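You operate a simulated robot arm through the tools that you are given. There is no shell and no other tool. Be economical: measure what you need, move in short steps, check, and stop when the job is done.

The job below is to be done with a simulated two-armed robot. You get a single attempt, and the scene is never put back.

TASK
Shut the carton three flap that stands open. Put one of the foil balls from the top of the yellow cart on the grey mat. Take the white card marked "Ubrinova" from the packing bench and put it on the white check sheet. Take the gauge from the packing bench and leave it on the cavity sheet. Close the carton four flap that stands open. Shut the drawer. Open the bench door nearer the drawers. The order is free.

It is judged by the outcome, as a careful person would: the job done as asked, and still so three seconds after it is handed in. It fails if anything else is knocked over, pushed out of place, dropped, spilled or broken. Flat cloth is picked up by pressing the open fingertips on it (5 to 10 N) and closing them slowly along it; thin cloth reads only 2 to 8 mm in the jaws.

THE ROBOT
Two 7-joint arms with two-finger parallel grippers on one trunk, on a base that drives. Base frame: it is fixed to the floor where the robot stands at the start and does not move with it; the origin is under the middle of the robot, x ahead of it, y to its left, z up. Lengths are in cm, angles in rad, forces in N, time in s.
The left shoulder is at the start at [5, 18.7, 108.5], the right one opposite. With the tool pointing down near the work surface each hand reaches from about 10 to 58 cm from the robot's upright axis, wherever it stands, measured 20 degrees to its own side. Places, roughly: bench door nearer the drawers [-530, -220, 50]; carton four flap [90, -400, 90]; carton three flap [50, -10, 70]; cavity sheet [100, -100, 75]; check sheet [-225, -25, 50]; drawer [320, 130, 70]; foil ball (6x5x4 cm) [100, -10, 90]; gauge [100, -125, 75]; grey mat [60, -210, 90]; white card [50, -250, 100]. Payload 3.43 kg a hand.
The tool frame of a hand sits at the grasp point between the pads (the TCP): z along the fingers, y along the line on which they close. The tips reach 3 cm beyond it. The gripper opens to 9.4 cm. The fingers are 2.8 cm wide and 1 cm thick; the gripper's body (5 by 9.6 cm) begins 5.5 cm behind the TCP.
Orientation is told as [roll, pitch, yaw] about the base's x, y, z axes, in that order, counted from this pose: with the fingers straight down and closing along the base's y, the tool's x points along the base's -x, its y along +y and its z along -z.

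THE INTERFACE
- The arms move only by the tool nudge_tool. It takes "left_series", "right_series" or both (then of equal length, played together; a hand with none holds still); each is a list that holds one entry, the list of rows, each a list of 7 numbers: the finger opening in cm, from 0 to 9.4, then the shift along the base's x, y, z in cm, then the turn, a rotation vector about the base's x, y, z in rad. In form: [[[claw, dx, dy, dz, ax, ay, az], ...]]. A call has 1 to 10 rows; each row shifts and turns the commanded pose from where the row before left it. Each row takes 0.2 s and may step no farther than 5 cm and 0.15 rad from the row before; otherwise, or with a gripper value out of range, the whole call is refused. Where a pose cannot be reached the arm comes as near as it can. A force on the tool above 40 N (or 10 N above the force at the start of the call, whichever is more), or a blocked arm, ends the call early, and 0.2 s more pass. Each finger travels about 15.3 cm/s and halts on what it meets, pressing with about 37 N; the grip force reading is that of the motor and also rises with nothing between the fingers. The clock runs only during rows and for 0.2 s after the last one: add rows that do not move to give the fingers time. It gives the time, the measured TCP pose, the force on the tool (base axes), the opening and the grip force at its end, in the units of the frame above (readings bear some noise), with the torque about the TCP (base axes, N m) and any sound that the robot's microphone picked up.
- Cameras (640 x 400 px; columns grow to the right, rows downward): "scene" is now at [14.67, -1.68, 124.93]; the picture's right is [-0.20, -0.98, 0.00], its down [-0.52, 0.11, -0.85] and it looks along [0.83, -0.17, -0.53] (base axes); focal length 214 px, centre (320, 200). "left" rides on the left gripper at [7.6, -1.4, -10.2] in its tool frame; the picture's right is [0.18, 0.98, 0.00], its down [-0.75, 0.14, -0.64] and it looks along [-0.63, 0.12, 0.77] (tool axes); focal length 243 px, centre (320, 200). "right" rides on the right gripper at [7.6, 1.4, -10.3] in its tool frame; the picture's right is [-0.18, 0.98, 0.00], its down [-0.75, -0.14, -0.64] and it looks along [-0.63, -0.12, 0.77] (tool axes); focal length 243 px, centre (320, 200). There is no depth. A picture from a camera that has moved, and an enlarged one, comes with that camera's place and axes in the base frame and with its lens.
- camera(camera): a new picture of that camera. It takes no simulated time.
- slide_trunk(by): slides the trunk up (or, below 0, down) by that many cm; the arms and the scene camera ride with it, the base frame stays. It gives what a move gives, with no picture.
- drive_base(legs): drives the robot by 1 to 6 legs, each [ahead, left, turn to the left] in cm, cm and rad, along the robot's own axes; the way and the turn of a leg run together, so that a leg with both is an arc; at most 150 cm and 3.142 rad a leg. The arms and the cameras ride along, it lands a little off, and it stops where it bumps. It gives what a move gives.
- turn_head(pan, tilt): turns the head with the scene camera to pan (to the left, within 1.396 rad either way) and tilt (down, from -0.506 to 1.204), counted from straight ahead of the robot. It gives what a move gives.
- enlarge(camera, box): a new picture of the part [left, top, right, bottom] of that camera's present view, enlarged. It takes no simulated time.
- finish_job(): hands the job in; it is judged then, once.

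Work in short steps. Places have to be worked out from the pictures, the camera data and where the tool is seen: move nearer, look again, correct. Check each grasp and each placing, and mend what went wrong. You have 165 turns and 130 pictures in all, those below and enlarged ones among them. Open the grippers and draw the arms clear of the work before you hand the job in, unless the task says otherwise; then end with one line.

The tools are called after "Emit:" as a command line: name --argument value ..., lists and objects as JSON in quotes. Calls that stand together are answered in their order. nudge_tool: Moves the arms, as the interface text tells. Its arguments: {"type":"object","properties":{"left_series":{"type":"array"},"right_series":{"type":"array"}},"required":[]} The other tools are called the same way: slide_trunk (by) slides the trunk up or down; drive_base (legs) drives the base; turn_head (pan, tilt) turns the head that bears the scene camera; camera (camera) takes a picture; enlarge (camera, box) takes an enlarged picture of a part of a camera's view; finish_job () hands the job in.

At the start:

```text
time_s: 0.0
left_ee_pos: [44.35, 14.19, 115.69]
left_tool_rot: [0.0, 0.0, 0.002]
left_wrist_force: [0.6, -0.4, 0.5]
left_wrist_torque: [-0.01, -0.02, 0.0]
left_opening: 9.4
left_finger_force: 0.0
right_ee_pos: [35.67, -18.96, 112.04]
right_tool_rot: [0.001, 0.0, 0.001]
right_wrist_force: [-0.7, -0.2, -0.3]
right_wrist_torque: [0.01, 0.01, 0.0]
right_opening: 9.4
right_finger_force: 0.0
trunk travel left (down, up): [-30.0, 13.2]
robot x, y, heading: [-0.29, -0.01, -0.001]
head pan, tilt: [-0.199, 0.562]
```

scene: 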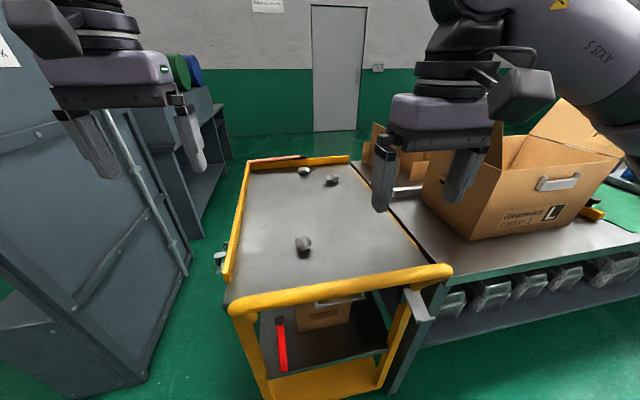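
right: 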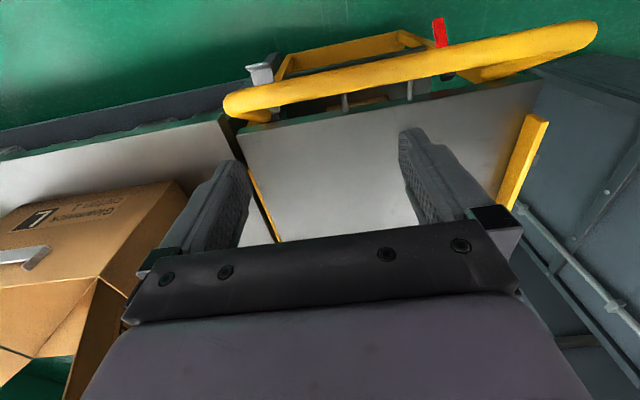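
left: 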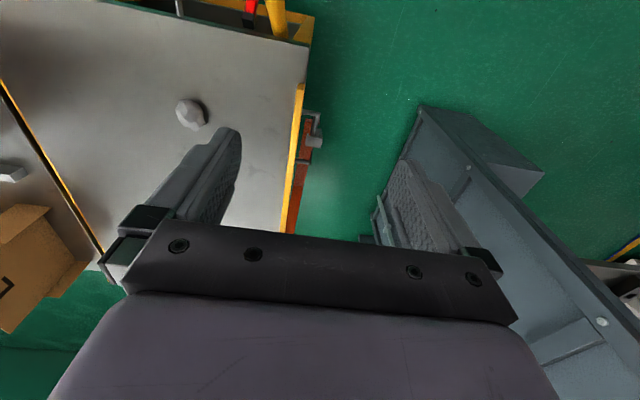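

The cart is ahead of me, with the packing bench on its right. I'll look around with the head before moving anything.

Emit:
turn_head --pan -0.9 --tilt 0.45

Emit:
camera --camera "scene"

Emit:
enlarge --camera "left" --box '[160, 0, 340, 200]'

```text
time_s: 1.1
left_ee_pos: [44.34, 14.17, 115.83]
left_tool_rot: [0.001, -0.001, 0.002]
left_wrist_force: [0.9, 0.2, -0.5]
left_wrist_torque: [-0.02, -0.01, 0.02]
left_opening: 9.39
left_finger_force: 0.0
right_ee_pos: [35.56, -18.84, 112.05]
right_tool_rot: [0.001, -0.001, 0.001]
right_wrist_force: [-0.1, -0.2, -0.5]
right_wrist_torque: [-0.01, -0.02, 0.0]
right_opening: 9.4
right_finger_force: 0.2
trunk travel left (down, up): [-30.0, 13.2]
robot x, y, heading: [-0.25, -0.28, 0.008]
head pan, tilt: [-0.901, 0.45]
```

```text
126 pictures are left
camera scene: at [11.62, -7.12, 125.95], right [-0.78, -0.62, 0.0], down [-0.27, 0.34, -0.9], along [0.56, -0.71, -0.44], focal length 214 px, centre (320, 200)
```

scene: 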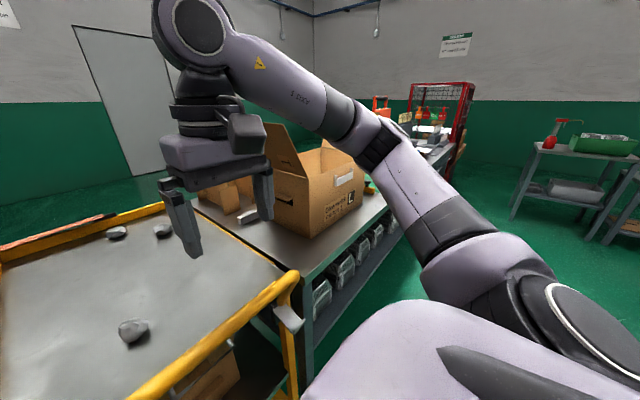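

```text
2.00 times, centred on (250, 100) of left
camera zoom: at [36.71, 12.72, 125.96], right [-0.19, 0.98, 0.0], down [0.75, 0.14, 0.64], along [0.63, 0.12, -0.77], focal length 485 px, centre (460, 400)
```

zoom: 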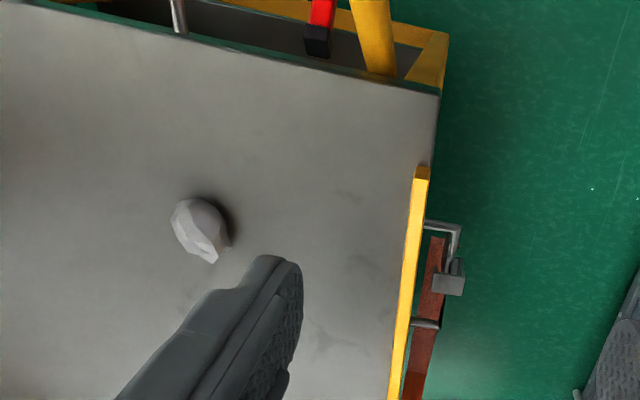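

The nearest ball triangulates to about [55.5, -5.5, 86]. I'll read the carton labels before choosing the order.

Emit:
enlarge --camera "scene" --box '[160, 100, 480, 300]'

Emit:
turn_head --pan 0.0 --tilt 0.9

Emit:
camera --camera "scene"

```text
2.00 times, centred on (320, 200) of scene
camera zoom: at [11.62, -7.12, 125.95], right [-0.78, -0.62, 0.0], down [-0.27, 0.34, -0.9], along [0.56, -0.71, -0.44], focal length 429 px, centre (320, 200)
```

zoom: 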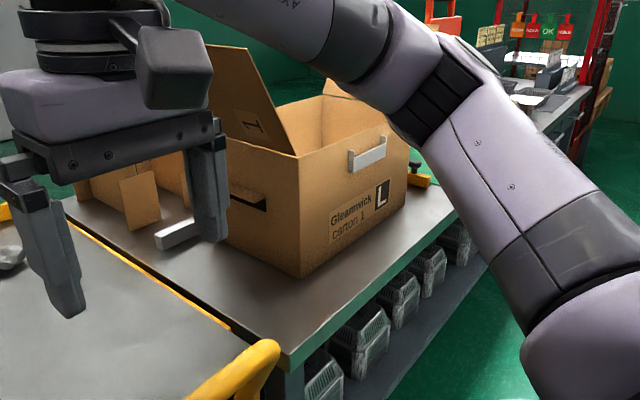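

```text
time_s: 2.3
left_ee_pos: [44.34, 14.18, 115.88]
left_tool_rot: [0.0, 0.0, 0.002]
left_wrist_force: [0.0, 0.1, -0.2]
left_wrist_torque: [-0.04, 0.0, 0.03]
left_opening: 9.4
left_finger_force: 0.1
right_ee_pos: [35.45, -18.98, 111.93]
right_tool_rot: [0.002, 0.0, 0.001]
right_wrist_force: [0.5, -0.7, -0.5]
right_wrist_torque: [-0.01, 0.01, -0.02]
right_opening: 9.4
right_finger_force: 0.0
trunk travel left (down, up): [-30.0, 13.2]
robot x, y, heading: [-0.46, -0.57, 0.006]
head pan, tilt: [0.0, 0.901]
```

```text
123 pictures are left
camera scene: at [13.45, 0.07, 122.12], right [0.0, -1.0, 0.0], down [-0.78, 0.0, -0.62], along [0.62, 0.0, -0.78], focal length 214 px, centre (320, 200)
```

scene: 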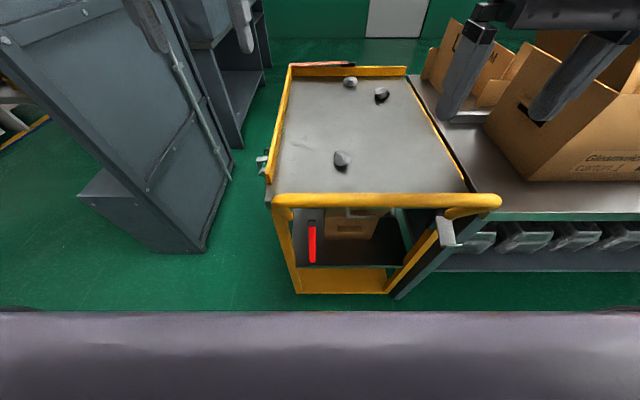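

A carton sits on the cart's lower shelf and others on the bench. I'll enlarge both, and look along the bench to the right with the arm out of the way.

Emit:
enlarge --camera "scene" --box '[250, 170, 510, 310]'

Emit:
enlarge --camera "scene" --box '[400, 0, 640, 200]'

Emit:
nudge_tool --right_series '[[[9.4, 3, 1, -3, 0, 0, 0], [9.4, 4, 2, -3, 0, 0, 0], [9.4, 4, 2, -3, 0, 0, 0], [9.4, 4, 2, -3, 0, 0, 0], [9.4, 3, 2.5, -2, 0, 0, 0], [9.4, 2, 3, -1, 0, 0, 0]]]'

Emit:
camera --camera "right"

```text
2.46 times, centred on (380, 240) of scene
camera zoom: at [13.45, 0.07, 122.12], right [0.0, -1.0, 0.0], down [-0.78, 0.0, -0.62], along [0.62, 0.0, -0.78], focal length 528 px, centre (172, 102)
```

zoom: 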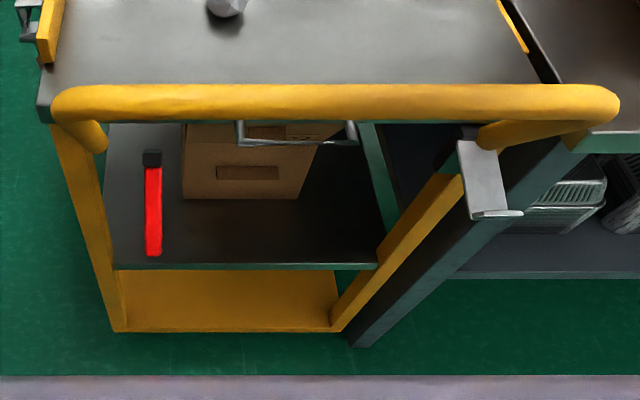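

```text
2.00 times, centred on (520, 100) of scene
camera zoom: at [13.45, 0.07, 122.12], right [0.0, -1.0, 0.0], down [-0.78, 0.0, -0.62], along [0.62, 0.0, -0.78], focal length 429 px, centre (-80, 400)
```

zoom: 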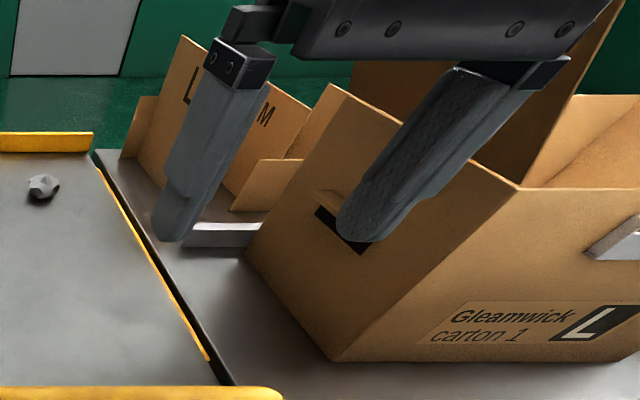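

```text
refused: row 2 steps farther than a row can; nothing moved
```

```text
120 pictures are left
camera right: at [28.03, -17.57, 122.34], right [0.18, 0.98, 0.0], down [0.75, -0.14, 0.64], along [0.63, -0.12, -0.77], focal length 243 px, centre (320, 200)
```

right: 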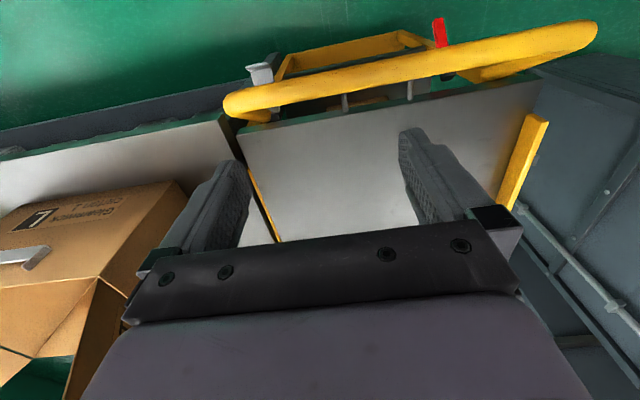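

The steps have to stay under 5 cm, so I'm moving the right hand over the ball in smaller rows.

Emit:
nudge_tool --right_series '[[[9.4, 3, 2, -3, 0, 0, 0], [9.4, 3, 2, -3, 0, 0, 0], [9.4, 3, 2, -3, 0, 0, 0], [9.4, 3, 2, -3, 0, 0, 0], [9.4, 3, 2, -2, 0, 0, 0], [9.4, 3, 2, -1, 0, 0, 0], [9.4, 2, 1.4, 0, 0, 0, 0], [9.4, 0, 0, 0, 0, 0, 0]]]'

Emit:
camera --camera "right"

Emit:
camera --camera "scene"

```text
time_s: 4.1
left_ee_pos: [44.39, 14.12, 115.73]
left_tool_rot: [-0.001, 0.0, 0.001]
left_wrist_force: [0.6, -0.1, -0.4]
left_wrist_torque: [0.01, 0.03, 0.01]
left_opening: 9.42
left_finger_force: 0.1
right_ee_pos: [55.64, -5.66, 97.1]
right_tool_rot: [0.002, -0.003, 0.0]
right_wrist_force: [0.3, -0.4, 0.1]
right_wrist_torque: [0.02, 0.02, 0.02]
right_opening: 9.42
right_finger_force: 0.1
trunk travel left (down, up): [-30.0, 13.2]
robot x, y, heading: [0.3, -0.05, -0.003]
head pan, tilt: [0.0, 0.901]
```

```text
119 pictures are left
camera right: at [48.07, -4.17, 107.37], right [0.18, 0.98, 0.0], down [0.75, -0.14, 0.64], along [0.63, -0.12, -0.77], focal length 243 px, centre (320, 200)
```

right: 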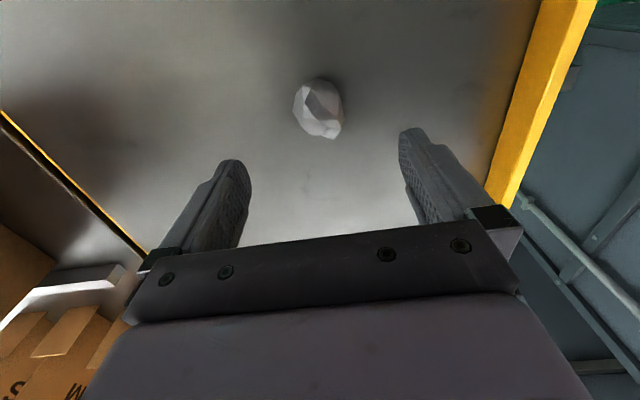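

```text
118 pictures are left
camera scene: at [13.45, 0.07, 122.12], right [0.0, -1.0, 0.0], down [-0.78, 0.0, -0.62], along [0.62, 0.0, -0.78], focal length 214 px, centre (320, 200)
```

scene: 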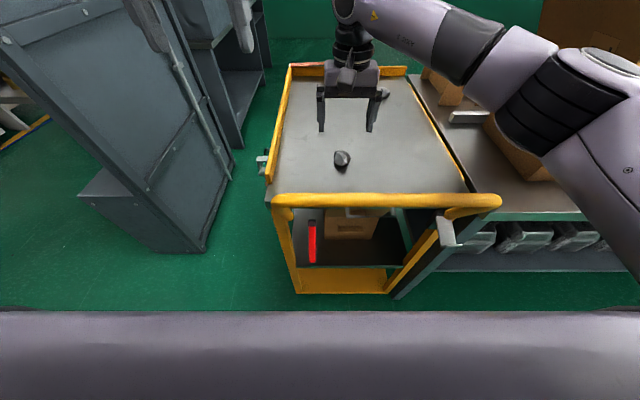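

Both cameras put the ball at [55.3, -5.6, 86]. I'll descend, check the readings, then close.

Emit:
nudge_tool --right_series '[[[9.4, -0.2, 0, -4, 0, 0, 0], [9.4, 0, 0, -3.5, 0, 0, 0], [9.4, 0, 0, -2, 0, 0, 0], [9.4, 0, 0, 0, 0, 0, 0], [4, 0, 0, 0, 0, 0, 0], [2, 0, 0, 0, 0, 0, 0], [2, 0, 0, 0, 0, 0, 0], [2, 0, 0, 0, 0, 0, 0]]]'

Emit:
camera --camera "right"

```text
time_s: 5.9
left_ee_pos: [44.09, 14.0, 115.96]
left_tool_rot: [-0.001, -0.003, 0.002]
left_wrist_force: [-0.1, -0.9, -0.3]
left_wrist_torque: [-0.01, 0.01, 0.0]
left_opening: 9.39
left_finger_force: 0.0
right_ee_pos: [55.55, -5.76, 88.03]
right_tool_rot: [0.0, -0.009, -0.002]
right_wrist_force: [0.9, -15.0, 33.2]
right_wrist_torque: [-0.85, 0.4, 0.04]
right_opening: 3.88
right_finger_force: 37.2
trunk travel left (down, up): [-30.0, 13.2]
robot x, y, heading: [-0.01, -0.03, -0.002]
head pan, tilt: [0.0, 0.901]
```

```text
117 pictures are left
camera right: at [47.84, -4.32, 98.23], right [0.19, 0.98, 0.0], down [0.75, -0.14, 0.65], along [0.64, -0.12, -0.76], focal length 243 px, centre (320, 200)
```

right: 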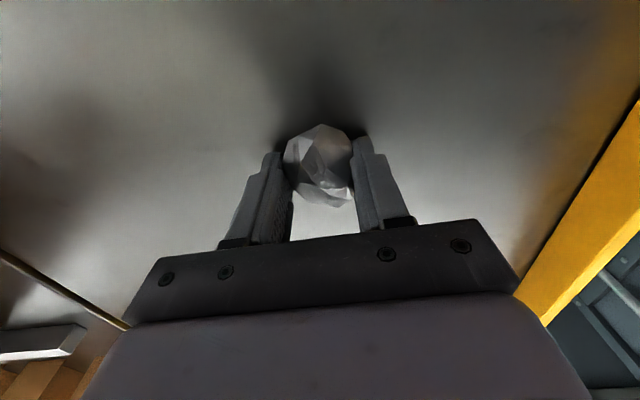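

The ball is gripped at 3.9 cm and the tips touch the deck at about z 85. Lifting, and looking at the lower carton with the head lower.

Emit:
nudge_tool --right_series '[[[2, 0, 0, 2, 0, 0, 0], [2, 0, 0, 4, 0, 0, 0], [2, 0, 0, 4.5, 0, 0, 0], [2, 0, 0, 4.5, 0, 0, 0], [2, -3.5, -3, 1, 0, 0, 0], [2, -3.5, -3, 1, 0, 0, 0], [2, -3.5, -3, 1, 0, 0, 0], [2, -3.5, -3, 1, 0, 0, 0], [2, 0, 0, 0, 0, 0, 0]]]'

Emit:
slide_trunk --by -28

Emit:
turn_head --pan -0.15 --tilt 0.6

Emit:
camera --camera "scene"

```text
time_s: 7.9
left_ee_pos: [44.33, 14.11, 115.72]
left_tool_rot: [-0.001, 0.0, 0.001]
left_wrist_force: [0.1, 0.1, 0.2]
left_wrist_torque: [0.01, -0.02, 0.0]
left_opening: 9.37
left_finger_force: 0.1
right_ee_pos: [41.13, -17.56, 106.61]
right_tool_rot: [0.002, 0.0, -0.002]
right_wrist_force: [-0.4, 0.5, 0.1]
right_wrist_torque: [-0.01, -0.03, -0.02]
right_opening: 3.83
right_finger_force: 37.1
trunk travel left (down, up): [-30.0, 13.2]
robot x, y, heading: [0.2, 0.36, -0.003]
head pan, tilt: [0.0, 0.901]
```

```text
time_s: 9.7
left_ee_pos: [44.34, 14.18, 96.29]
left_tool_rot: [-0.002, 0.001, 0.001]
left_wrist_force: [0.1, -0.4, -0.7]
left_wrist_torque: [0.01, 0.0, 0.0]
left_opening: 9.41
left_finger_force: 0.2
right_ee_pos: [41.18, -17.53, 87.99]
right_tool_rot: [0.011, -0.019, 0.005]
right_wrist_force: [-3.8, 1.5, 11.6]
right_wrist_torque: [-0.21, -0.01, -0.05]
right_opening: 3.29
right_finger_force: 37.0
trunk travel left (down, up): [-10.6, 32.6]
robot x, y, heading: [-0.01, -0.26, 0.002]
head pan, tilt: [0.0, 0.901]
stopped: the force on the tool passed its limit at 107 N (the readings are from after the stop); the commanded pose is now the measured one
```

```text
time_s: 10.5
left_ee_pos: [44.21, 14.19, 96.29]
left_tool_rot: [-0.002, -0.002, 0.001]
left_wrist_force: [0.5, 0.5, 0.3]
left_wrist_torque: [-0.01, 0.03, -0.03]
left_opening: 9.41
left_finger_force: 0.0
right_ee_pos: [41.17, -17.57, 87.94]
right_tool_rot: [0.009, -0.021, 0.0]
right_wrist_force: [-5.3, 0.3, 17.4]
right_wrist_torque: [-0.37, -0.14, 0.1]
right_opening: 3.29
right_finger_force: 37.4
trunk travel left (down, up): [-10.6, 32.6]
robot x, y, heading: [0.02, -0.39, -0.002]
head pan, tilt: [-0.15, 0.6]
```

```text
116 pictures are left
camera scene: at [14.52, -1.19, 105.23], right [-0.15, -0.99, 0.0], down [-0.56, 0.08, -0.83], along [0.82, -0.12, -0.56], focal length 214 px, centre (320, 200)
```

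scene: 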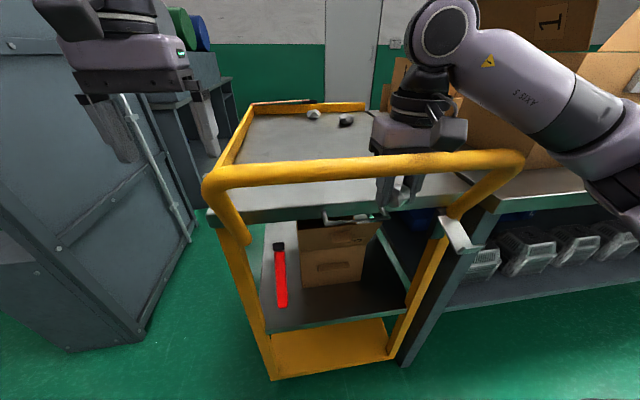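

The trunk brought the hand down onto the cart. I'm raising the right hand clear and checking the ball and the cart.

Emit:
nudge_tool --right_series '[[[2, 0, 0, 2, 0, 0, 0], [2, 0, 0, 4, 0, 0, 0], [2, 0, 0, 4.5, 0, 0, 0], [2, 0, 0, 4.5, 0, 0, 0], [2, -3.5, -2, 2, 0, 0, 0], [2, -3.5, -2, 2, 0, 0, 0], [2, -3.5, -2, 2, 0, 0, 0], [2, 0, 0, 0, 0, 0, 0]]]'

Emit:
camera --camera "right"

Emit:
camera --camera "scene"

```text
time_s: 12.3
left_ee_pos: [44.43, 14.2, 96.34]
left_tool_rot: [0.0, 0.0, 0.002]
left_wrist_force: [0.2, -0.1, -1.1]
left_wrist_torque: [-0.02, 0.01, -0.01]
left_opening: 9.39
left_finger_force: 0.0
right_ee_pos: [30.68, -23.53, 108.9]
right_tool_rot: [0.01, -0.016, 0.004]
right_wrist_force: [0.5, 0.4, -0.2]
right_wrist_torque: [0.0, -0.02, 0.02]
right_opening: 3.16
right_finger_force: 36.7
trunk travel left (down, up): [-10.6, 32.6]
robot x, y, heading: [0.2, 0.27, -0.002]
head pan, tilt: [-0.15, 0.6]
```

```text
115 pictures are left
camera right: at [22.91, -22.33, 119.1], right [0.18, 0.98, 0.01], down [0.74, -0.15, 0.65], along [0.64, -0.11, -0.76], focal length 243 px, centre (320, 200)
```

right: 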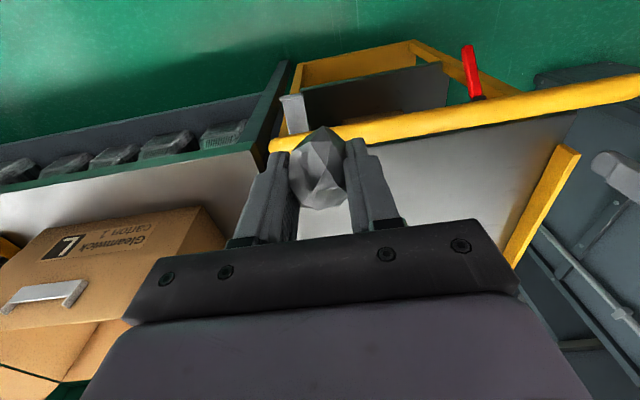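

```text
114 pictures are left
camera scene: at [14.63, -1.24, 105.2], right [-0.15, -0.99, 0.0], down [-0.56, 0.08, -0.83], along [0.82, -0.12, -0.56], focal length 214 px, centre (320, 200)
```

scene: 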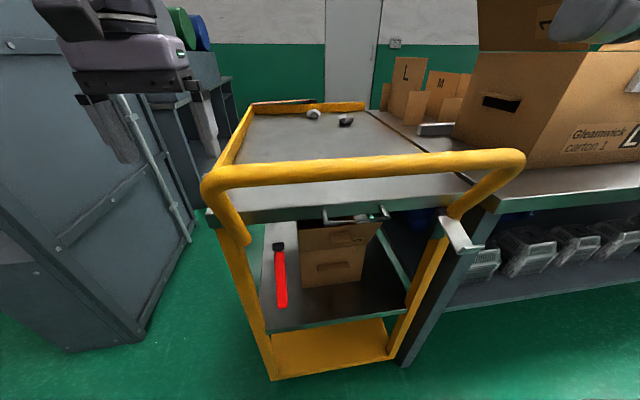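

The ball is still firmly held and nothing has shifted. Enlarging the lower carton to see whether it is carton three and which flap is open.

Emit:
enlarge --camera "scene" --box '[240, 200, 440, 325]'

Emit:
enlarge --camera "left" --box '[0, 0, 400, 200]'

```text
3.20 times, centred on (340, 262) of scene
camera zoom: at [14.63, -1.24, 105.2], right [-0.15, -0.99, 0.0], down [-0.56, 0.08, -0.83], along [0.82, -0.12, -0.56], focal length 686 px, centre (256, 0)
```

zoom: 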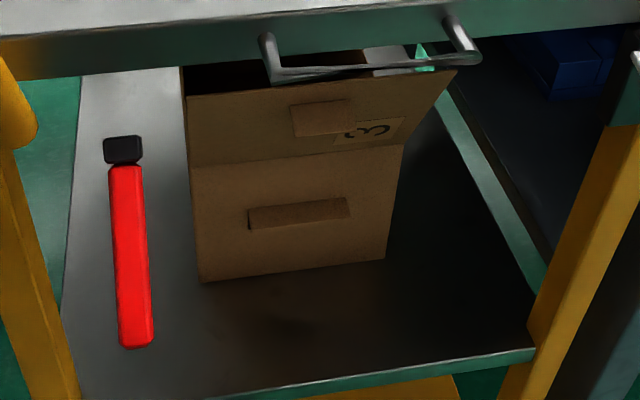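

```text
1.60 times, centred on (200, 100) of left
camera zoom: at [36.71, 12.72, 106.55], right [-0.19, 0.98, 0.0], down [0.75, 0.14, 0.64], along [0.63, 0.12, -0.77], focal length 388 px, centre (512, 360)
```

zoom: 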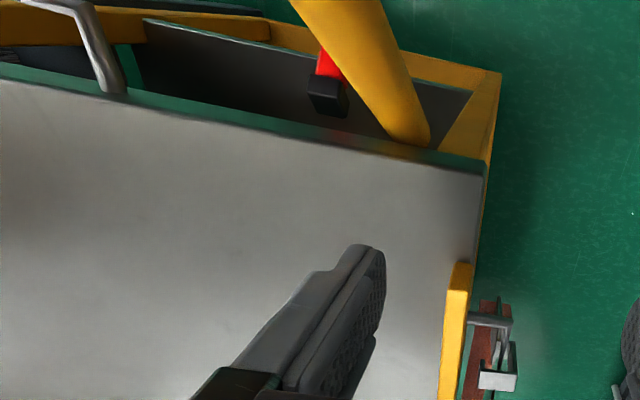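

It is carton 3: top edge at about z 62 and x 54, its front flap leaning toward me with the free edge near [48.5, -11, 75], under the deck. I'll back off 25 cm so I can turn the left hand forward below the push bar.

Emit:
drive_base --legs '[[-28, 0, 0]]'

Emit:
slide_trunk --by -10

Emit:
nudge_tool --left_series '[[[3, 1, -2, -2, 0, -0.15, 0], [0, 1, -2, -3, 0, -0.15, 0], [0, 1, -2, -3, 0, -0.15, 0], [0, 1, -2, -3, 0, -0.15, 0], [0, 1, -2, -3, 0, -0.15, 0], [0, 1, -2, -2, 0, -0.15, 0], [0, 1, -2, 0, 0, -0.15, 0], [0, 1, -2, 0, 0, -0.15, 0], [0, 0, -2, 0, 0, 0, 0], [0, 0, 0, 0, 0, 0, 0]]]'

Emit:
camera --camera "scene"

```text
time_s: 14.3
left_ee_pos: [16.33, 14.2, 96.39]
left_tool_rot: [0.0, 0.0, 0.002]
left_wrist_force: [0.3, -0.8, 0.0]
left_wrist_torque: [0.0, 0.0, 0.0]
left_opening: 9.39
left_finger_force: 0.0
right_ee_pos: [2.66, -23.63, 108.86]
right_tool_rot: [0.009, -0.015, 0.001]
right_wrist_force: [-0.2, -0.2, -0.4]
right_wrist_torque: [0.02, 0.02, 0.0]
right_opening: 3.15
right_finger_force: 37.4
trunk travel left (down, up): [-10.6, 32.6]
robot x, y, heading: [-28.09, -0.22, -0.004]
head pan, tilt: [-0.15, 0.6]
```

```text
time_s: 15.6
left_ee_pos: [16.26, 14.06, 86.32]
left_tool_rot: [-0.001, -0.001, 0.0]
left_wrist_force: [0.8, 0.0, 0.8]
left_wrist_torque: [0.0, 0.01, -0.02]
left_opening: 9.39
left_finger_force: 0.0
right_ee_pos: [2.54, -23.55, 98.85]
right_tool_rot: [0.009, -0.016, 0.0]
right_wrist_force: [-0.7, 0.1, 0.0]
right_wrist_torque: [0.02, 0.01, -0.01]
right_opening: 3.12
right_finger_force: 36.6
trunk travel left (down, up): [-0.6, 42.6]
robot x, y, heading: [-28.49, -0.02, -0.001]
head pan, tilt: [-0.15, 0.6]
```

```text
time_s: 17.8
left_ee_pos: [24.17, -4.0, 70.37]
left_tool_rot: [-0.003, -1.201, 0.003]
left_wrist_force: [0.2, -1.0, 1.0]
left_wrist_torque: [0.04, -0.01, 0.01]
left_opening: 0.02
left_finger_force: 32.9
right_ee_pos: [2.63, -23.59, 98.88]
right_tool_rot: [0.008, -0.016, 0.0]
right_wrist_force: [-0.5, -0.6, -0.8]
right_wrist_torque: [0.0, -0.01, 0.0]
right_opening: 2.81
right_finger_force: 36.9
trunk travel left (down, up): [-0.6, 42.6]
robot x, y, heading: [-28.09, 0.11, 0.001]
head pan, tilt: [-0.15, 0.6]
```

```text
111 pictures are left
camera scene: at [-13.46, -1.24, 95.2], right [-0.15, -0.99, 0.0], down [-0.56, 0.08, -0.83], along [0.82, -0.12, -0.56], focal length 214 px, centre (320, 200)
```

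scene: 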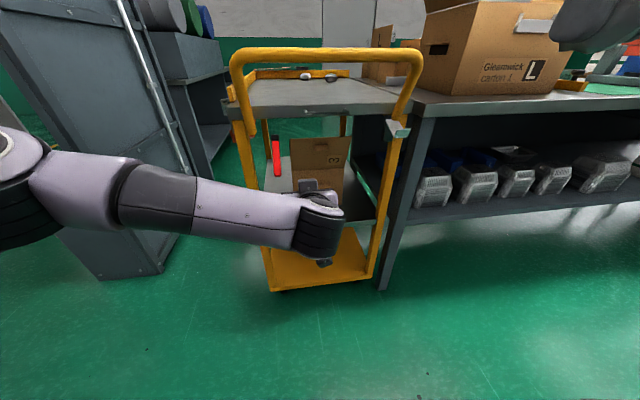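

The left hand now points forward and level with the flap gap. The ball's grip width is creeping down (2.8 cm), so I'll look at that hand and through the left one.

Emit:
camera --camera "left"

Emit:
camera --camera "right"

Emit:
enlarge --camera "scene" --box '[220, 40, 440, 300]'

```text
110 pictures are left
camera left: at [11.8, -5.39, 66.96], right [-0.07, 0.98, -0.17], down [-0.33, 0.14, 0.93], along [0.94, 0.12, 0.31], focal length 243 px, centre (320, 200)
```

left: 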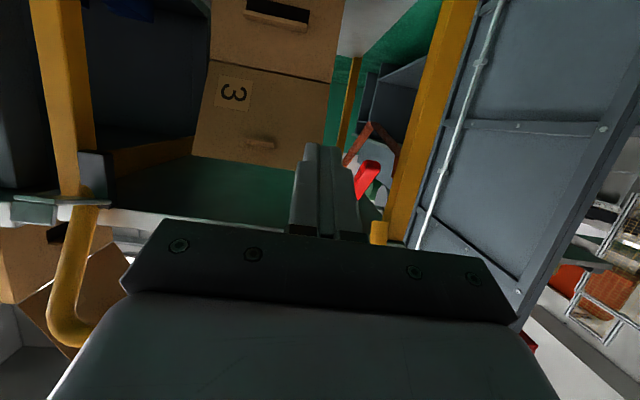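

```text
109 pictures are left
camera right: at [-5.15, -22.31, 109.08], right [0.18, 0.98, 0.01], down [0.74, -0.15, 0.65], along [0.64, -0.11, -0.76], focal length 243 px, centre (320, 200)
```

right: 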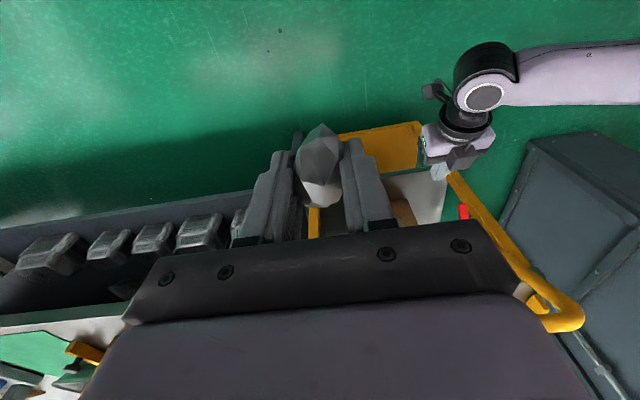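

```text
1.54 times, centred on (330, 170) of scene
camera zoom: at [-13.46, -1.24, 95.2], right [-0.15, -0.99, 0.0], down [-0.56, 0.08, -0.83], along [0.82, -0.12, -0.56], focal length 330 px, centre (305, 246)
```

zoom: 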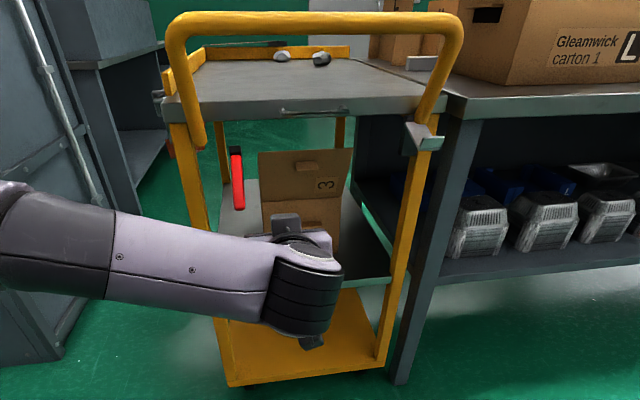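

The ball is sitting low in the fingertips, so I'll ease the squeeze by commanding an opening near the present width and see whether the force drops and it settles.

Emit:
nudge_tool --right_series '[[[2.65, 0, 0, 0, 0, 0, 0], [2.65, 0, 0, 0, 0, 0, 0]]]'

Emit:
enlarge --camera "right" --box '[220, 100, 420, 240]'

```text
time_s: 18.4
left_ee_pos: [24.14, -3.87, 70.48]
left_tool_rot: [-0.004, -1.201, 0.002]
left_wrist_force: [-0.1, -0.4, 0.0]
left_wrist_torque: [-0.02, -0.01, 0.0]
left_opening: 0.0
left_finger_force: 32.7
right_ee_pos: [2.39, -23.64, 98.84]
right_tool_rot: [0.01, -0.016, 0.001]
right_wrist_force: [-0.6, 0.2, 0.9]
right_wrist_torque: [0.02, 0.03, 0.02]
right_opening: 2.86
right_finger_force: 36.8
trunk travel left (down, up): [-0.6, 42.6]
robot x, y, heading: [-27.93, 0.25, -0.003]
head pan, tilt: [-0.15, 0.6]
```

```text
2.86 times, centred on (320, 170) of right
camera zoom: at [-5.15, -22.3, 109.08], right [0.18, 0.98, 0.01], down [0.74, -0.15, 0.65], along [0.64, -0.11, -0.76], focal length 693 px, centre (320, 286)
```

zoom: 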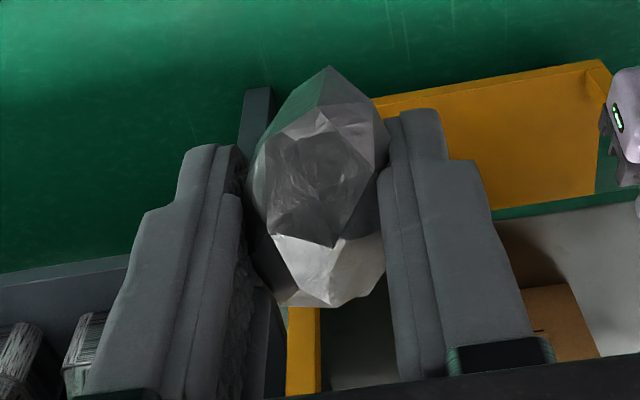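

The ball is caught at mid-pad and looks stable. I'll centre the left hand on the flap in y, then drive forward so the tips stop just short of it.

Emit:
nudge_tool --left_series '[[[0, 0, -3, 0, 0, 0, 0], [0, 0, -3, 0, 0, 0, 0], [0, 0, 0, 0, 0, 0, 0]]]'

Emit:
drive_base --legs '[[20, 0, 0]]'

Emit:
camera --camera "scene"

Emit:
camera --camera "left"

```text
time_s: 19.2
left_ee_pos: [24.19, -9.84, 70.36]
left_tool_rot: [-0.001, -1.198, 0.002]
left_wrist_force: [-0.6, 0.1, 0.7]
left_wrist_torque: [0.01, 0.0, 0.0]
left_opening: 0.0
left_finger_force: 33.2
right_ee_pos: [2.5, -23.69, 98.81]
right_tool_rot: [0.008, -0.016, 0.002]
right_wrist_force: [-0.8, -0.3, -0.4]
right_wrist_torque: [-0.02, -0.04, -0.02]
right_opening: 2.86
right_finger_force: 36.8
trunk travel left (down, up): [-0.6, 42.6]
robot x, y, heading: [-27.7, -0.16, 0.001]
head pan, tilt: [-0.15, 0.6]
```

```text
time_s: 20.8
left_ee_pos: [43.82, -9.74, 70.42]
left_tool_rot: [-0.004, -1.199, 0.005]
left_wrist_force: [-0.5, 0.3, 0.5]
left_wrist_torque: [0.01, -0.02, -0.01]
left_opening: 0.0
left_finger_force: 33.2
right_ee_pos: [22.09, -23.58, 98.83]
right_tool_rot: [0.009, -0.015, 0.003]
right_wrist_force: [-0.1, 0.4, 0.3]
right_wrist_torque: [0.0, 0.0, 0.04]
right_opening: 2.86
right_finger_force: 36.9
trunk travel left (down, up): [-0.6, 42.6]
robot x, y, heading: [-8.58, 0.12, 0.002]
head pan, tilt: [-0.15, 0.6]
```

```text
106 pictures are left
camera scene: at [6.06, -1.19, 95.2], right [-0.15, -0.99, 0.0], down [-0.56, 0.08, -0.83], along [0.82, -0.12, -0.56], focal length 214 px, centre (320, 200)
```

scene: 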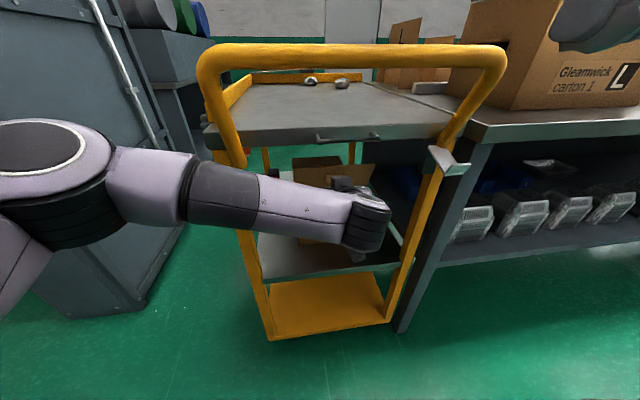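

```text
105 pictures are left
camera left: at [31.47, -11.17, 67.05], right [-0.07, 0.98, -0.17], down [-0.33, 0.14, 0.94], along [0.94, 0.12, 0.31], focal length 243 px, centre (320, 200)
```

left: 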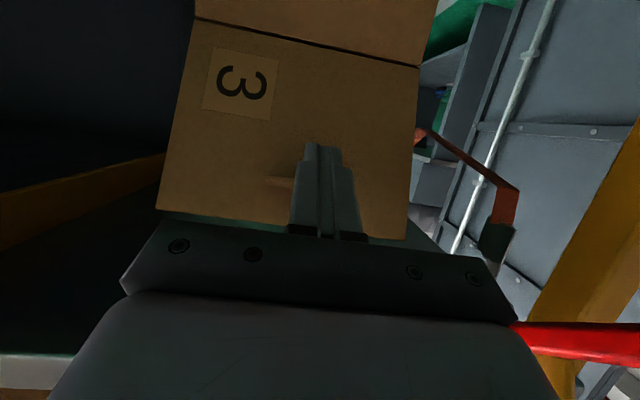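

The flap fills the view beyond the fingertips. I'll push it forward past vertical gently, watching force.

Emit:
nudge_tool --left_series '[[[0, 3, 0, 0, 0, 0, 0], [0, 3, 0, 0.3, 0, 0, 0], [0, 3, 0, 0.3, 0, 0, 0], [0, 3, 0, 0.3, 0, 0, 0], [0, 2, 0, 0, 0, 0, 0], [0, 0, 0, 0, 0, 0, 0]]]'

Emit:
camera --camera "left"

```text
time_s: 22.2
left_ee_pos: [57.9, -9.71, 71.37]
left_tool_rot: [-0.003, -1.198, 0.003]
left_wrist_force: [-0.7, -0.6, -1.0]
left_wrist_torque: [0.01, 0.03, -0.03]
left_opening: 0.0
left_finger_force: 32.8
right_ee_pos: [22.14, -23.51, 98.96]
right_tool_rot: [0.007, -0.015, 0.003]
right_wrist_force: [0.1, 0.4, -0.3]
right_wrist_torque: [0.01, 0.02, 0.01]
right_opening: 2.85
right_finger_force: 36.5
trunk travel left (down, up): [-0.6, 42.6]
robot x, y, heading: [-8.6, 0.17, 0.005]
head pan, tilt: [-0.15, 0.6]
```

```text
104 pictures are left
camera left: at [45.48, -11.09, 67.99], right [-0.07, 0.98, -0.17], down [-0.32, 0.14, 0.94], along [0.94, 0.12, 0.31], focal length 243 px, centre (320, 200)
```

left: 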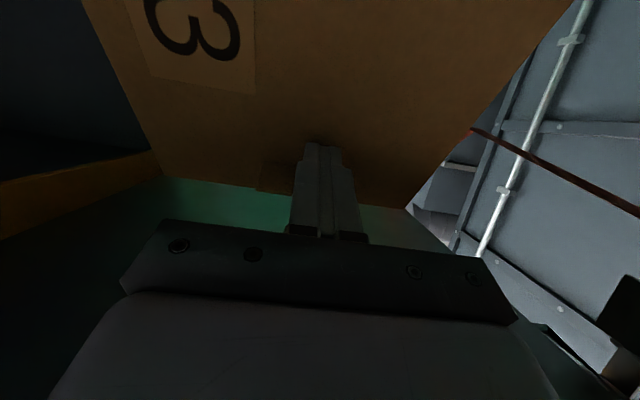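

The flap is folding with almost no resistance. Sweeping forward and down to lay it shut.

Emit:
nudge_tool --left_series '[[[0, 2, 0, 0, 0, 0, 0], [0, 2, 0, -1, 0, 0, 0], [0, 1, 0, -1.5, 0, 0, 0], [0, 0.5, 0, -1.5, 0, 0, 0], [0, 0, 0, -1.5, 0, 0, 0], [0, 0, 0, -1, 0, 0, 0], [0, 0, 0, 0, 0, 0, 0]]]'

Emit:
camera --camera "left"

Emit:
camera --camera "scene"

```text
time_s: 24.0
left_ee_pos: [61.68, -7.3, 71.84]
left_tool_rot: [-0.037, -1.276, 0.062]
left_wrist_force: [0.2, 0.8, -0.3]
left_wrist_torque: [0.01, 0.0, -0.04]
left_opening: 0.0
left_finger_force: 32.6
left hand out of reach, approached as far as the arm can: row 2, 3, 4
right_ee_pos: [21.27, -23.97, 99.01]
right_tool_rot: [0.014, -0.026, 0.002]
right_wrist_force: [0.4, -0.6, -0.6]
right_wrist_torque: [0.02, -0.03, -0.02]
right_opening: 2.86
right_finger_force: 36.9
trunk travel left (down, up): [-0.6, 42.6]
robot x, y, heading: [-8.75, -0.09, -0.002]
head pan, tilt: [-0.15, 0.6]
stopped in row 7 (left hand): the arm was blocked; the commanded pose is now the measured one
```

```text
103 pictures are left
camera left: at [49.68, -9.06, 67.51], right [-0.08, 0.98, -0.19], down [-0.4, 0.14, 0.91], along [0.91, 0.15, 0.38], focal length 243 px, centre (320, 200)
```

left: 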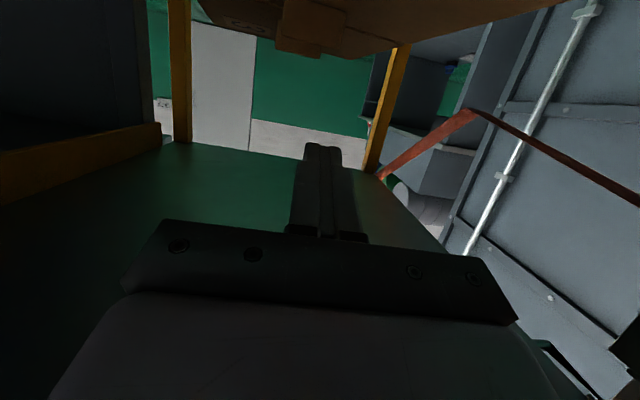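

```text
102 pictures are left
camera scene: at [5.3, -1.51, 95.24], right [-0.15, -0.99, 0.0], down [-0.55, 0.09, -0.83], along [0.82, -0.12, -0.56], focal length 214 px, centre (320, 200)
```

scene: 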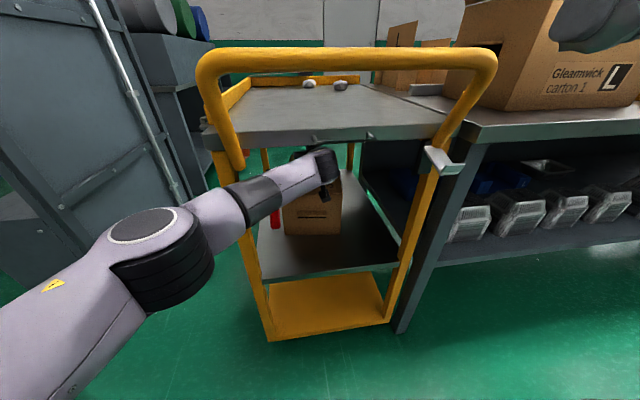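

The arm reached its limit and stopped; the flap seems to have fallen inward. I'll look closely before withdrawing.

Emit:
enlarge --camera "scene" --box '[200, 110, 420, 260]'

```text
2.67 times, centred on (310, 185) of scene
camera zoom: at [5.3, -1.51, 95.24], right [-0.15, -0.99, 0.0], down [-0.55, 0.09, -0.83], along [0.82, -0.12, -0.56], focal length 572 px, centre (347, 240)
```

zoom: 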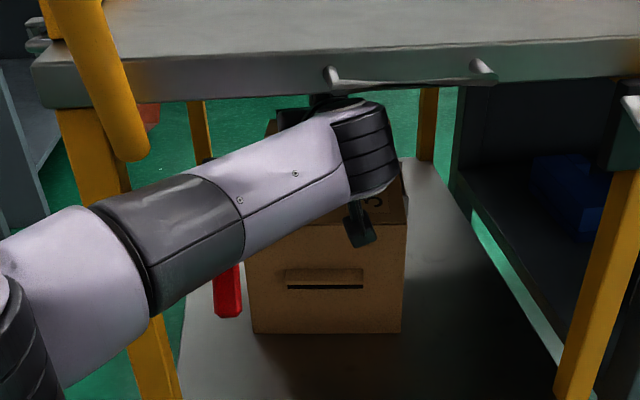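

The flap lies inward. I'll back straight out and look at how far down it is.

Emit:
drive_base --legs '[[-20, 0, 0]]'

Emit:
enlarge --camera "scene" --box '[220, 80, 440, 260]'

Emit:
camera --camera "left"

```text
time_s: 25.6
left_ee_pos: [42.4, -6.59, 70.75]
left_tool_rot: [-0.041, -1.26, 0.077]
left_wrist_force: [-0.5, -0.2, -0.1]
left_wrist_torque: [0.04, 0.02, 0.0]
left_opening: 0.0
left_finger_force: 32.9
right_ee_pos: [2.18, -23.7, 98.9]
right_tool_rot: [0.01, -0.016, 0.002]
right_wrist_force: [-0.2, -0.5, -0.3]
right_wrist_torque: [0.02, -0.01, 0.01]
right_opening: 2.88
right_finger_force: 36.8
trunk travel left (down, up): [-0.6, 42.6]
robot x, y, heading: [-29.06, -0.08, -0.005]
head pan, tilt: [-0.15, 0.6]
```

```text
2.22 times, centred on (330, 170) of scene
camera zoom: at [-13.96, -1.27, 95.2], right [-0.15, -0.99, 0.0], down [-0.56, 0.09, -0.83], along [0.82, -0.12, -0.56], focal length 477 px, centre (298, 267)
```

zoom: 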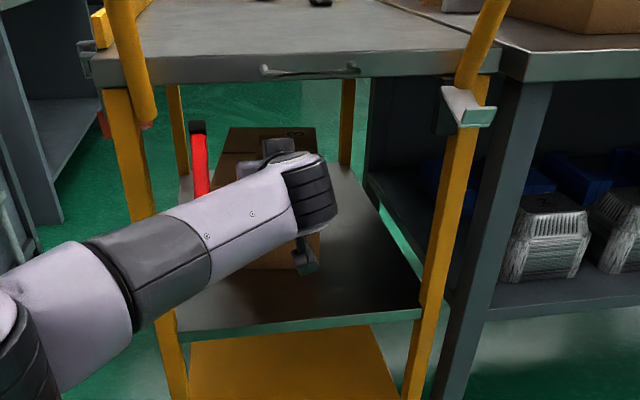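

```text
99 pictures are left
camera left: at [30.32, -8.55, 66.63], right [-0.09, 0.98, -0.19], down [-0.39, 0.14, 0.91], along [0.92, 0.16, 0.36], focal length 243 px, centre (320, 200)
```

left: 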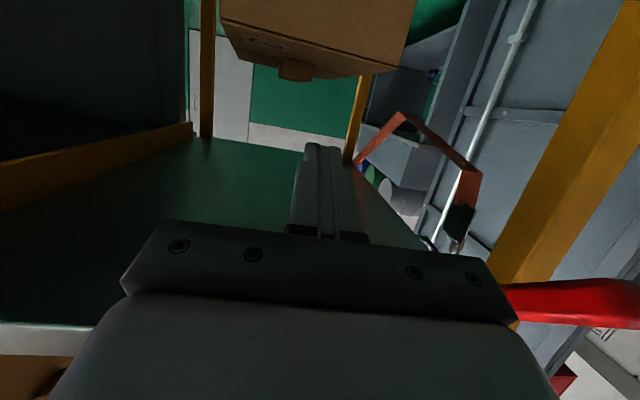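

The flap looks nearly flat. I'll move the left hand aside for an unobstructed view.

Emit:
nudge_tool --left_series '[[[0, -4.5, 1, 0, 0, 0, 0], [0, -4.5, 1, 0, 0, 0, 0], [0, -4.5, 1, 0, 0, 0, 0], [0, -4.5, 2, 0, 0, 0.1, 0], [0, -2, 4, 0, 0, 0.14, 0], [0, 0, 4.5, 0, 0, 0.14, 0], [0, 0, 4.5, 0, 0, 0.14, 0], [0, 0, 4.5, 0, 0, 0.14, 0], [0, 0, 4.5, 0, 0, 0, 0]]]'

Emit:
enlarge --camera "scene" --box '[240, 80, 420, 230]'

```text
time_s: 27.6
left_ee_pos: [22.55, 20.14, 70.63]
left_tool_rot: [0.017, -0.598, 0.026]
left_wrist_force: [-0.5, 0.1, 0.5]
left_wrist_torque: [0.04, 0.02, 0.03]
left_opening: 0.01
left_finger_force: 33.2
right_ee_pos: [2.05, -23.75, 98.88]
right_tool_rot: [0.009, -0.016, -0.001]
right_wrist_force: [-0.7, 0.2, -0.1]
right_wrist_torque: [0.04, 0.0, -0.01]
right_opening: 2.87
right_finger_force: 36.4
trunk travel left (down, up): [-0.6, 42.6]
robot x, y, heading: [-28.6, 0.28, -0.001]
head pan, tilt: [-0.15, 0.6]
```

```text
2.67 times, centred on (330, 155) of scene
camera zoom: at [-13.96, -1.28, 95.2], right [-0.15, -0.99, 0.0], down [-0.56, 0.09, -0.83], along [0.82, -0.12, -0.56], focal length 572 px, centre (293, 320)
```

zoom: 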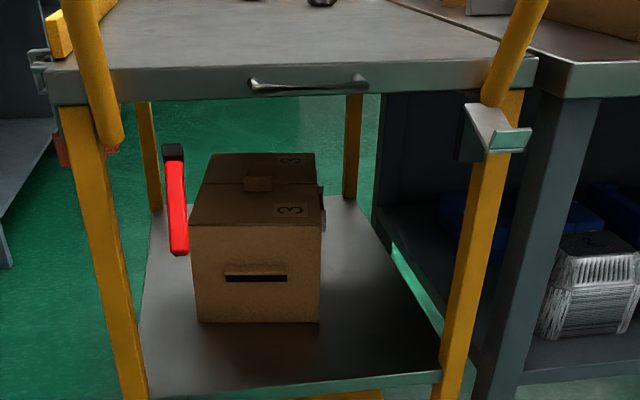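

Carton three is shut with its tab in. Now I raise the trunk and turn the head along the bench to find the mat, gauge and card.

Emit:
slide_trunk --by 30

Emit:
turn_head --pan -0.95 --tilt 0.35

Emit:
camera --camera "scene"

```text
time_s: 30.6
left_ee_pos: [22.38, 20.32, 100.61]
left_tool_rot: [0.018, -0.597, 0.03]
left_wrist_force: [-0.5, 0.2, 0.6]
left_wrist_torque: [-0.02, 0.01, 0.0]
left_opening: 0.01
left_finger_force: 33.3
right_ee_pos: [1.92, -23.78, 128.93]
right_tool_rot: [0.008, -0.016, 0.001]
right_wrist_force: [0.4, -0.8, -0.7]
right_wrist_torque: [-0.01, 0.01, 0.01]
right_opening: 2.87
right_finger_force: 37.2
trunk travel left (down, up): [-30.6, 12.6]
robot x, y, heading: [-28.64, 0.15, 0.003]
head pan, tilt: [-0.15, 0.6]
```

```text
time_s: 31.7
left_ee_pos: [22.51, 20.08, 100.65]
left_tool_rot: [0.019, -0.598, 0.03]
left_wrist_force: [0.7, -0.2, -0.2]
left_wrist_torque: [-0.01, 0.02, 0.04]
left_opening: 0.01
left_finger_force: 33.2
right_ee_pos: [2.05, -23.66, 128.99]
right_tool_rot: [0.01, -0.016, 0.001]
right_wrist_force: [-0.3, 0.5, -1.2]
right_wrist_torque: [0.02, -0.01, -0.04]
right_opening: 2.85
right_finger_force: 36.8
trunk travel left (down, up): [-30.6, 12.6]
robot x, y, heading: [-28.51, -0.08, 0.001]
head pan, tilt: [-0.949, 0.351]
```

```text
97 pictures are left
camera scene: at [-17.28, -7.51, 127.47], right [-0.81, -0.58, 0.0], down [-0.2, 0.28, -0.94], along [0.55, -0.76, -0.34], focal length 214 px, centre (320, 200)
```

scene: 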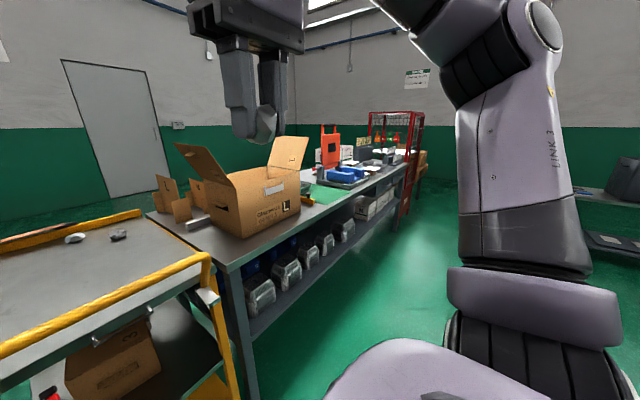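

The long bench carries a carton, a green mat, blue items and more further on. I'll strafe right 110 cm, staying clear of the bench, and look again.

Emit:
drive_base --legs '[[0, -110, 0]]'

Emit:
turn_head --pan -0.3 --tilt 0.45

Emit:
camera --camera "scene"

```text
time_s: 41.5
left_ee_pos: [22.37, -88.41, 100.63]
left_tool_rot: [0.017, -0.599, 0.032]
left_wrist_force: [0.2, 0.1, -0.1]
left_wrist_torque: [-0.02, 0.0, -0.03]
left_opening: 0.01
left_finger_force: 32.8
right_ee_pos: [2.3, -132.31, 128.89]
right_tool_rot: [0.009, -0.016, 0.001]
right_wrist_force: [0.0, -0.1, -0.9]
right_wrist_torque: [0.0, 0.0, 0.0]
right_opening: 2.8
right_finger_force: 36.5
trunk travel left (down, up): [-30.6, 12.6]
robot x, y, heading: [-28.5, -108.85, 0.002]
head pan, tilt: [-0.949, 0.351]
```

```text
time_s: 42.6
left_ee_pos: [22.37, -88.25, 100.6]
left_tool_rot: [0.017, -0.599, 0.03]
left_wrist_force: [-0.6, 0.1, 0.5]
left_wrist_torque: [0.03, -0.04, -0.01]
left_opening: 0.0
left_finger_force: 33.0
right_ee_pos: [2.22, -132.27, 128.93]
right_tool_rot: [0.01, -0.016, 0.003]
right_wrist_force: [-0.3, 0.0, 0.1]
right_wrist_torque: [0.01, -0.03, -0.03]
right_opening: 2.79
right_finger_force: 36.8
trunk travel left (down, up): [-30.6, 12.6]
robot x, y, heading: [-28.75, -108.77, 0.003]
head pan, tilt: [-0.3, 0.45]
```

```text
96 pictures are left
camera scene: at [-13.86, -111.33, 126.55], right [-0.29, -0.96, 0.0], down [-0.42, 0.13, -0.9], along [0.86, -0.27, -0.44], focal length 214 px, centre (320, 200)
```

scene: 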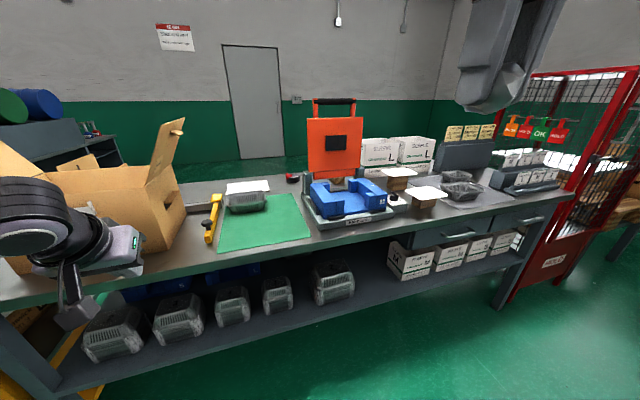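

The bench carries a green mat, a cutter-like tool, a blue fixture and boxes. I'll enlarge to identify the gauge, cavity sheet, mat and card.

Emit:
enlarge --camera "scene" --box '[190, 140, 420, 260]'

Emit:
enlarge --camera "scene" --box '[350, 110, 590, 240]'

```text
2.78 times, centred on (305, 200) of scene
camera zoom: at [-13.86, -111.33, 126.55], right [-0.29, -0.96, 0.0], down [-0.42, 0.13, -0.9], along [0.86, -0.27, -0.44], focal length 597 px, centre (362, 200)
```

zoom: 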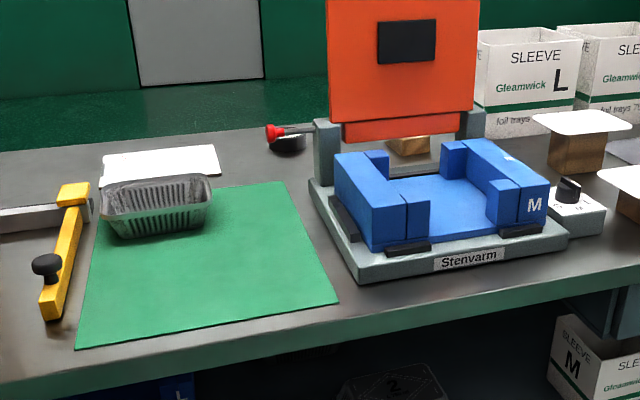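

```text
2.67 times, centred on (470, 175) of scene
camera zoom: at [-13.86, -111.33, 126.55], right [-0.29, -0.96, 0.0], down [-0.42, 0.13, -0.9], along [0.86, -0.27, -0.44], focal length 572 px, centre (-80, 267)
```

zoom: 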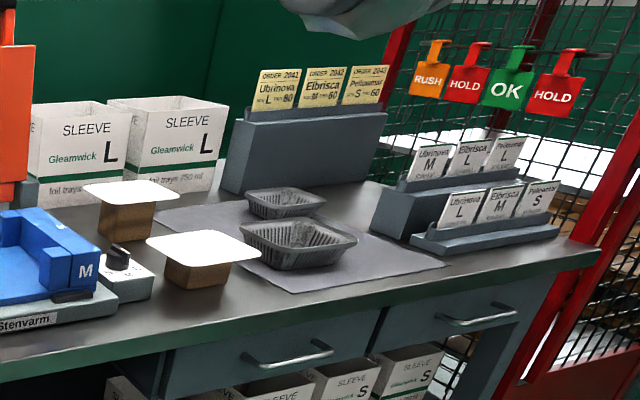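

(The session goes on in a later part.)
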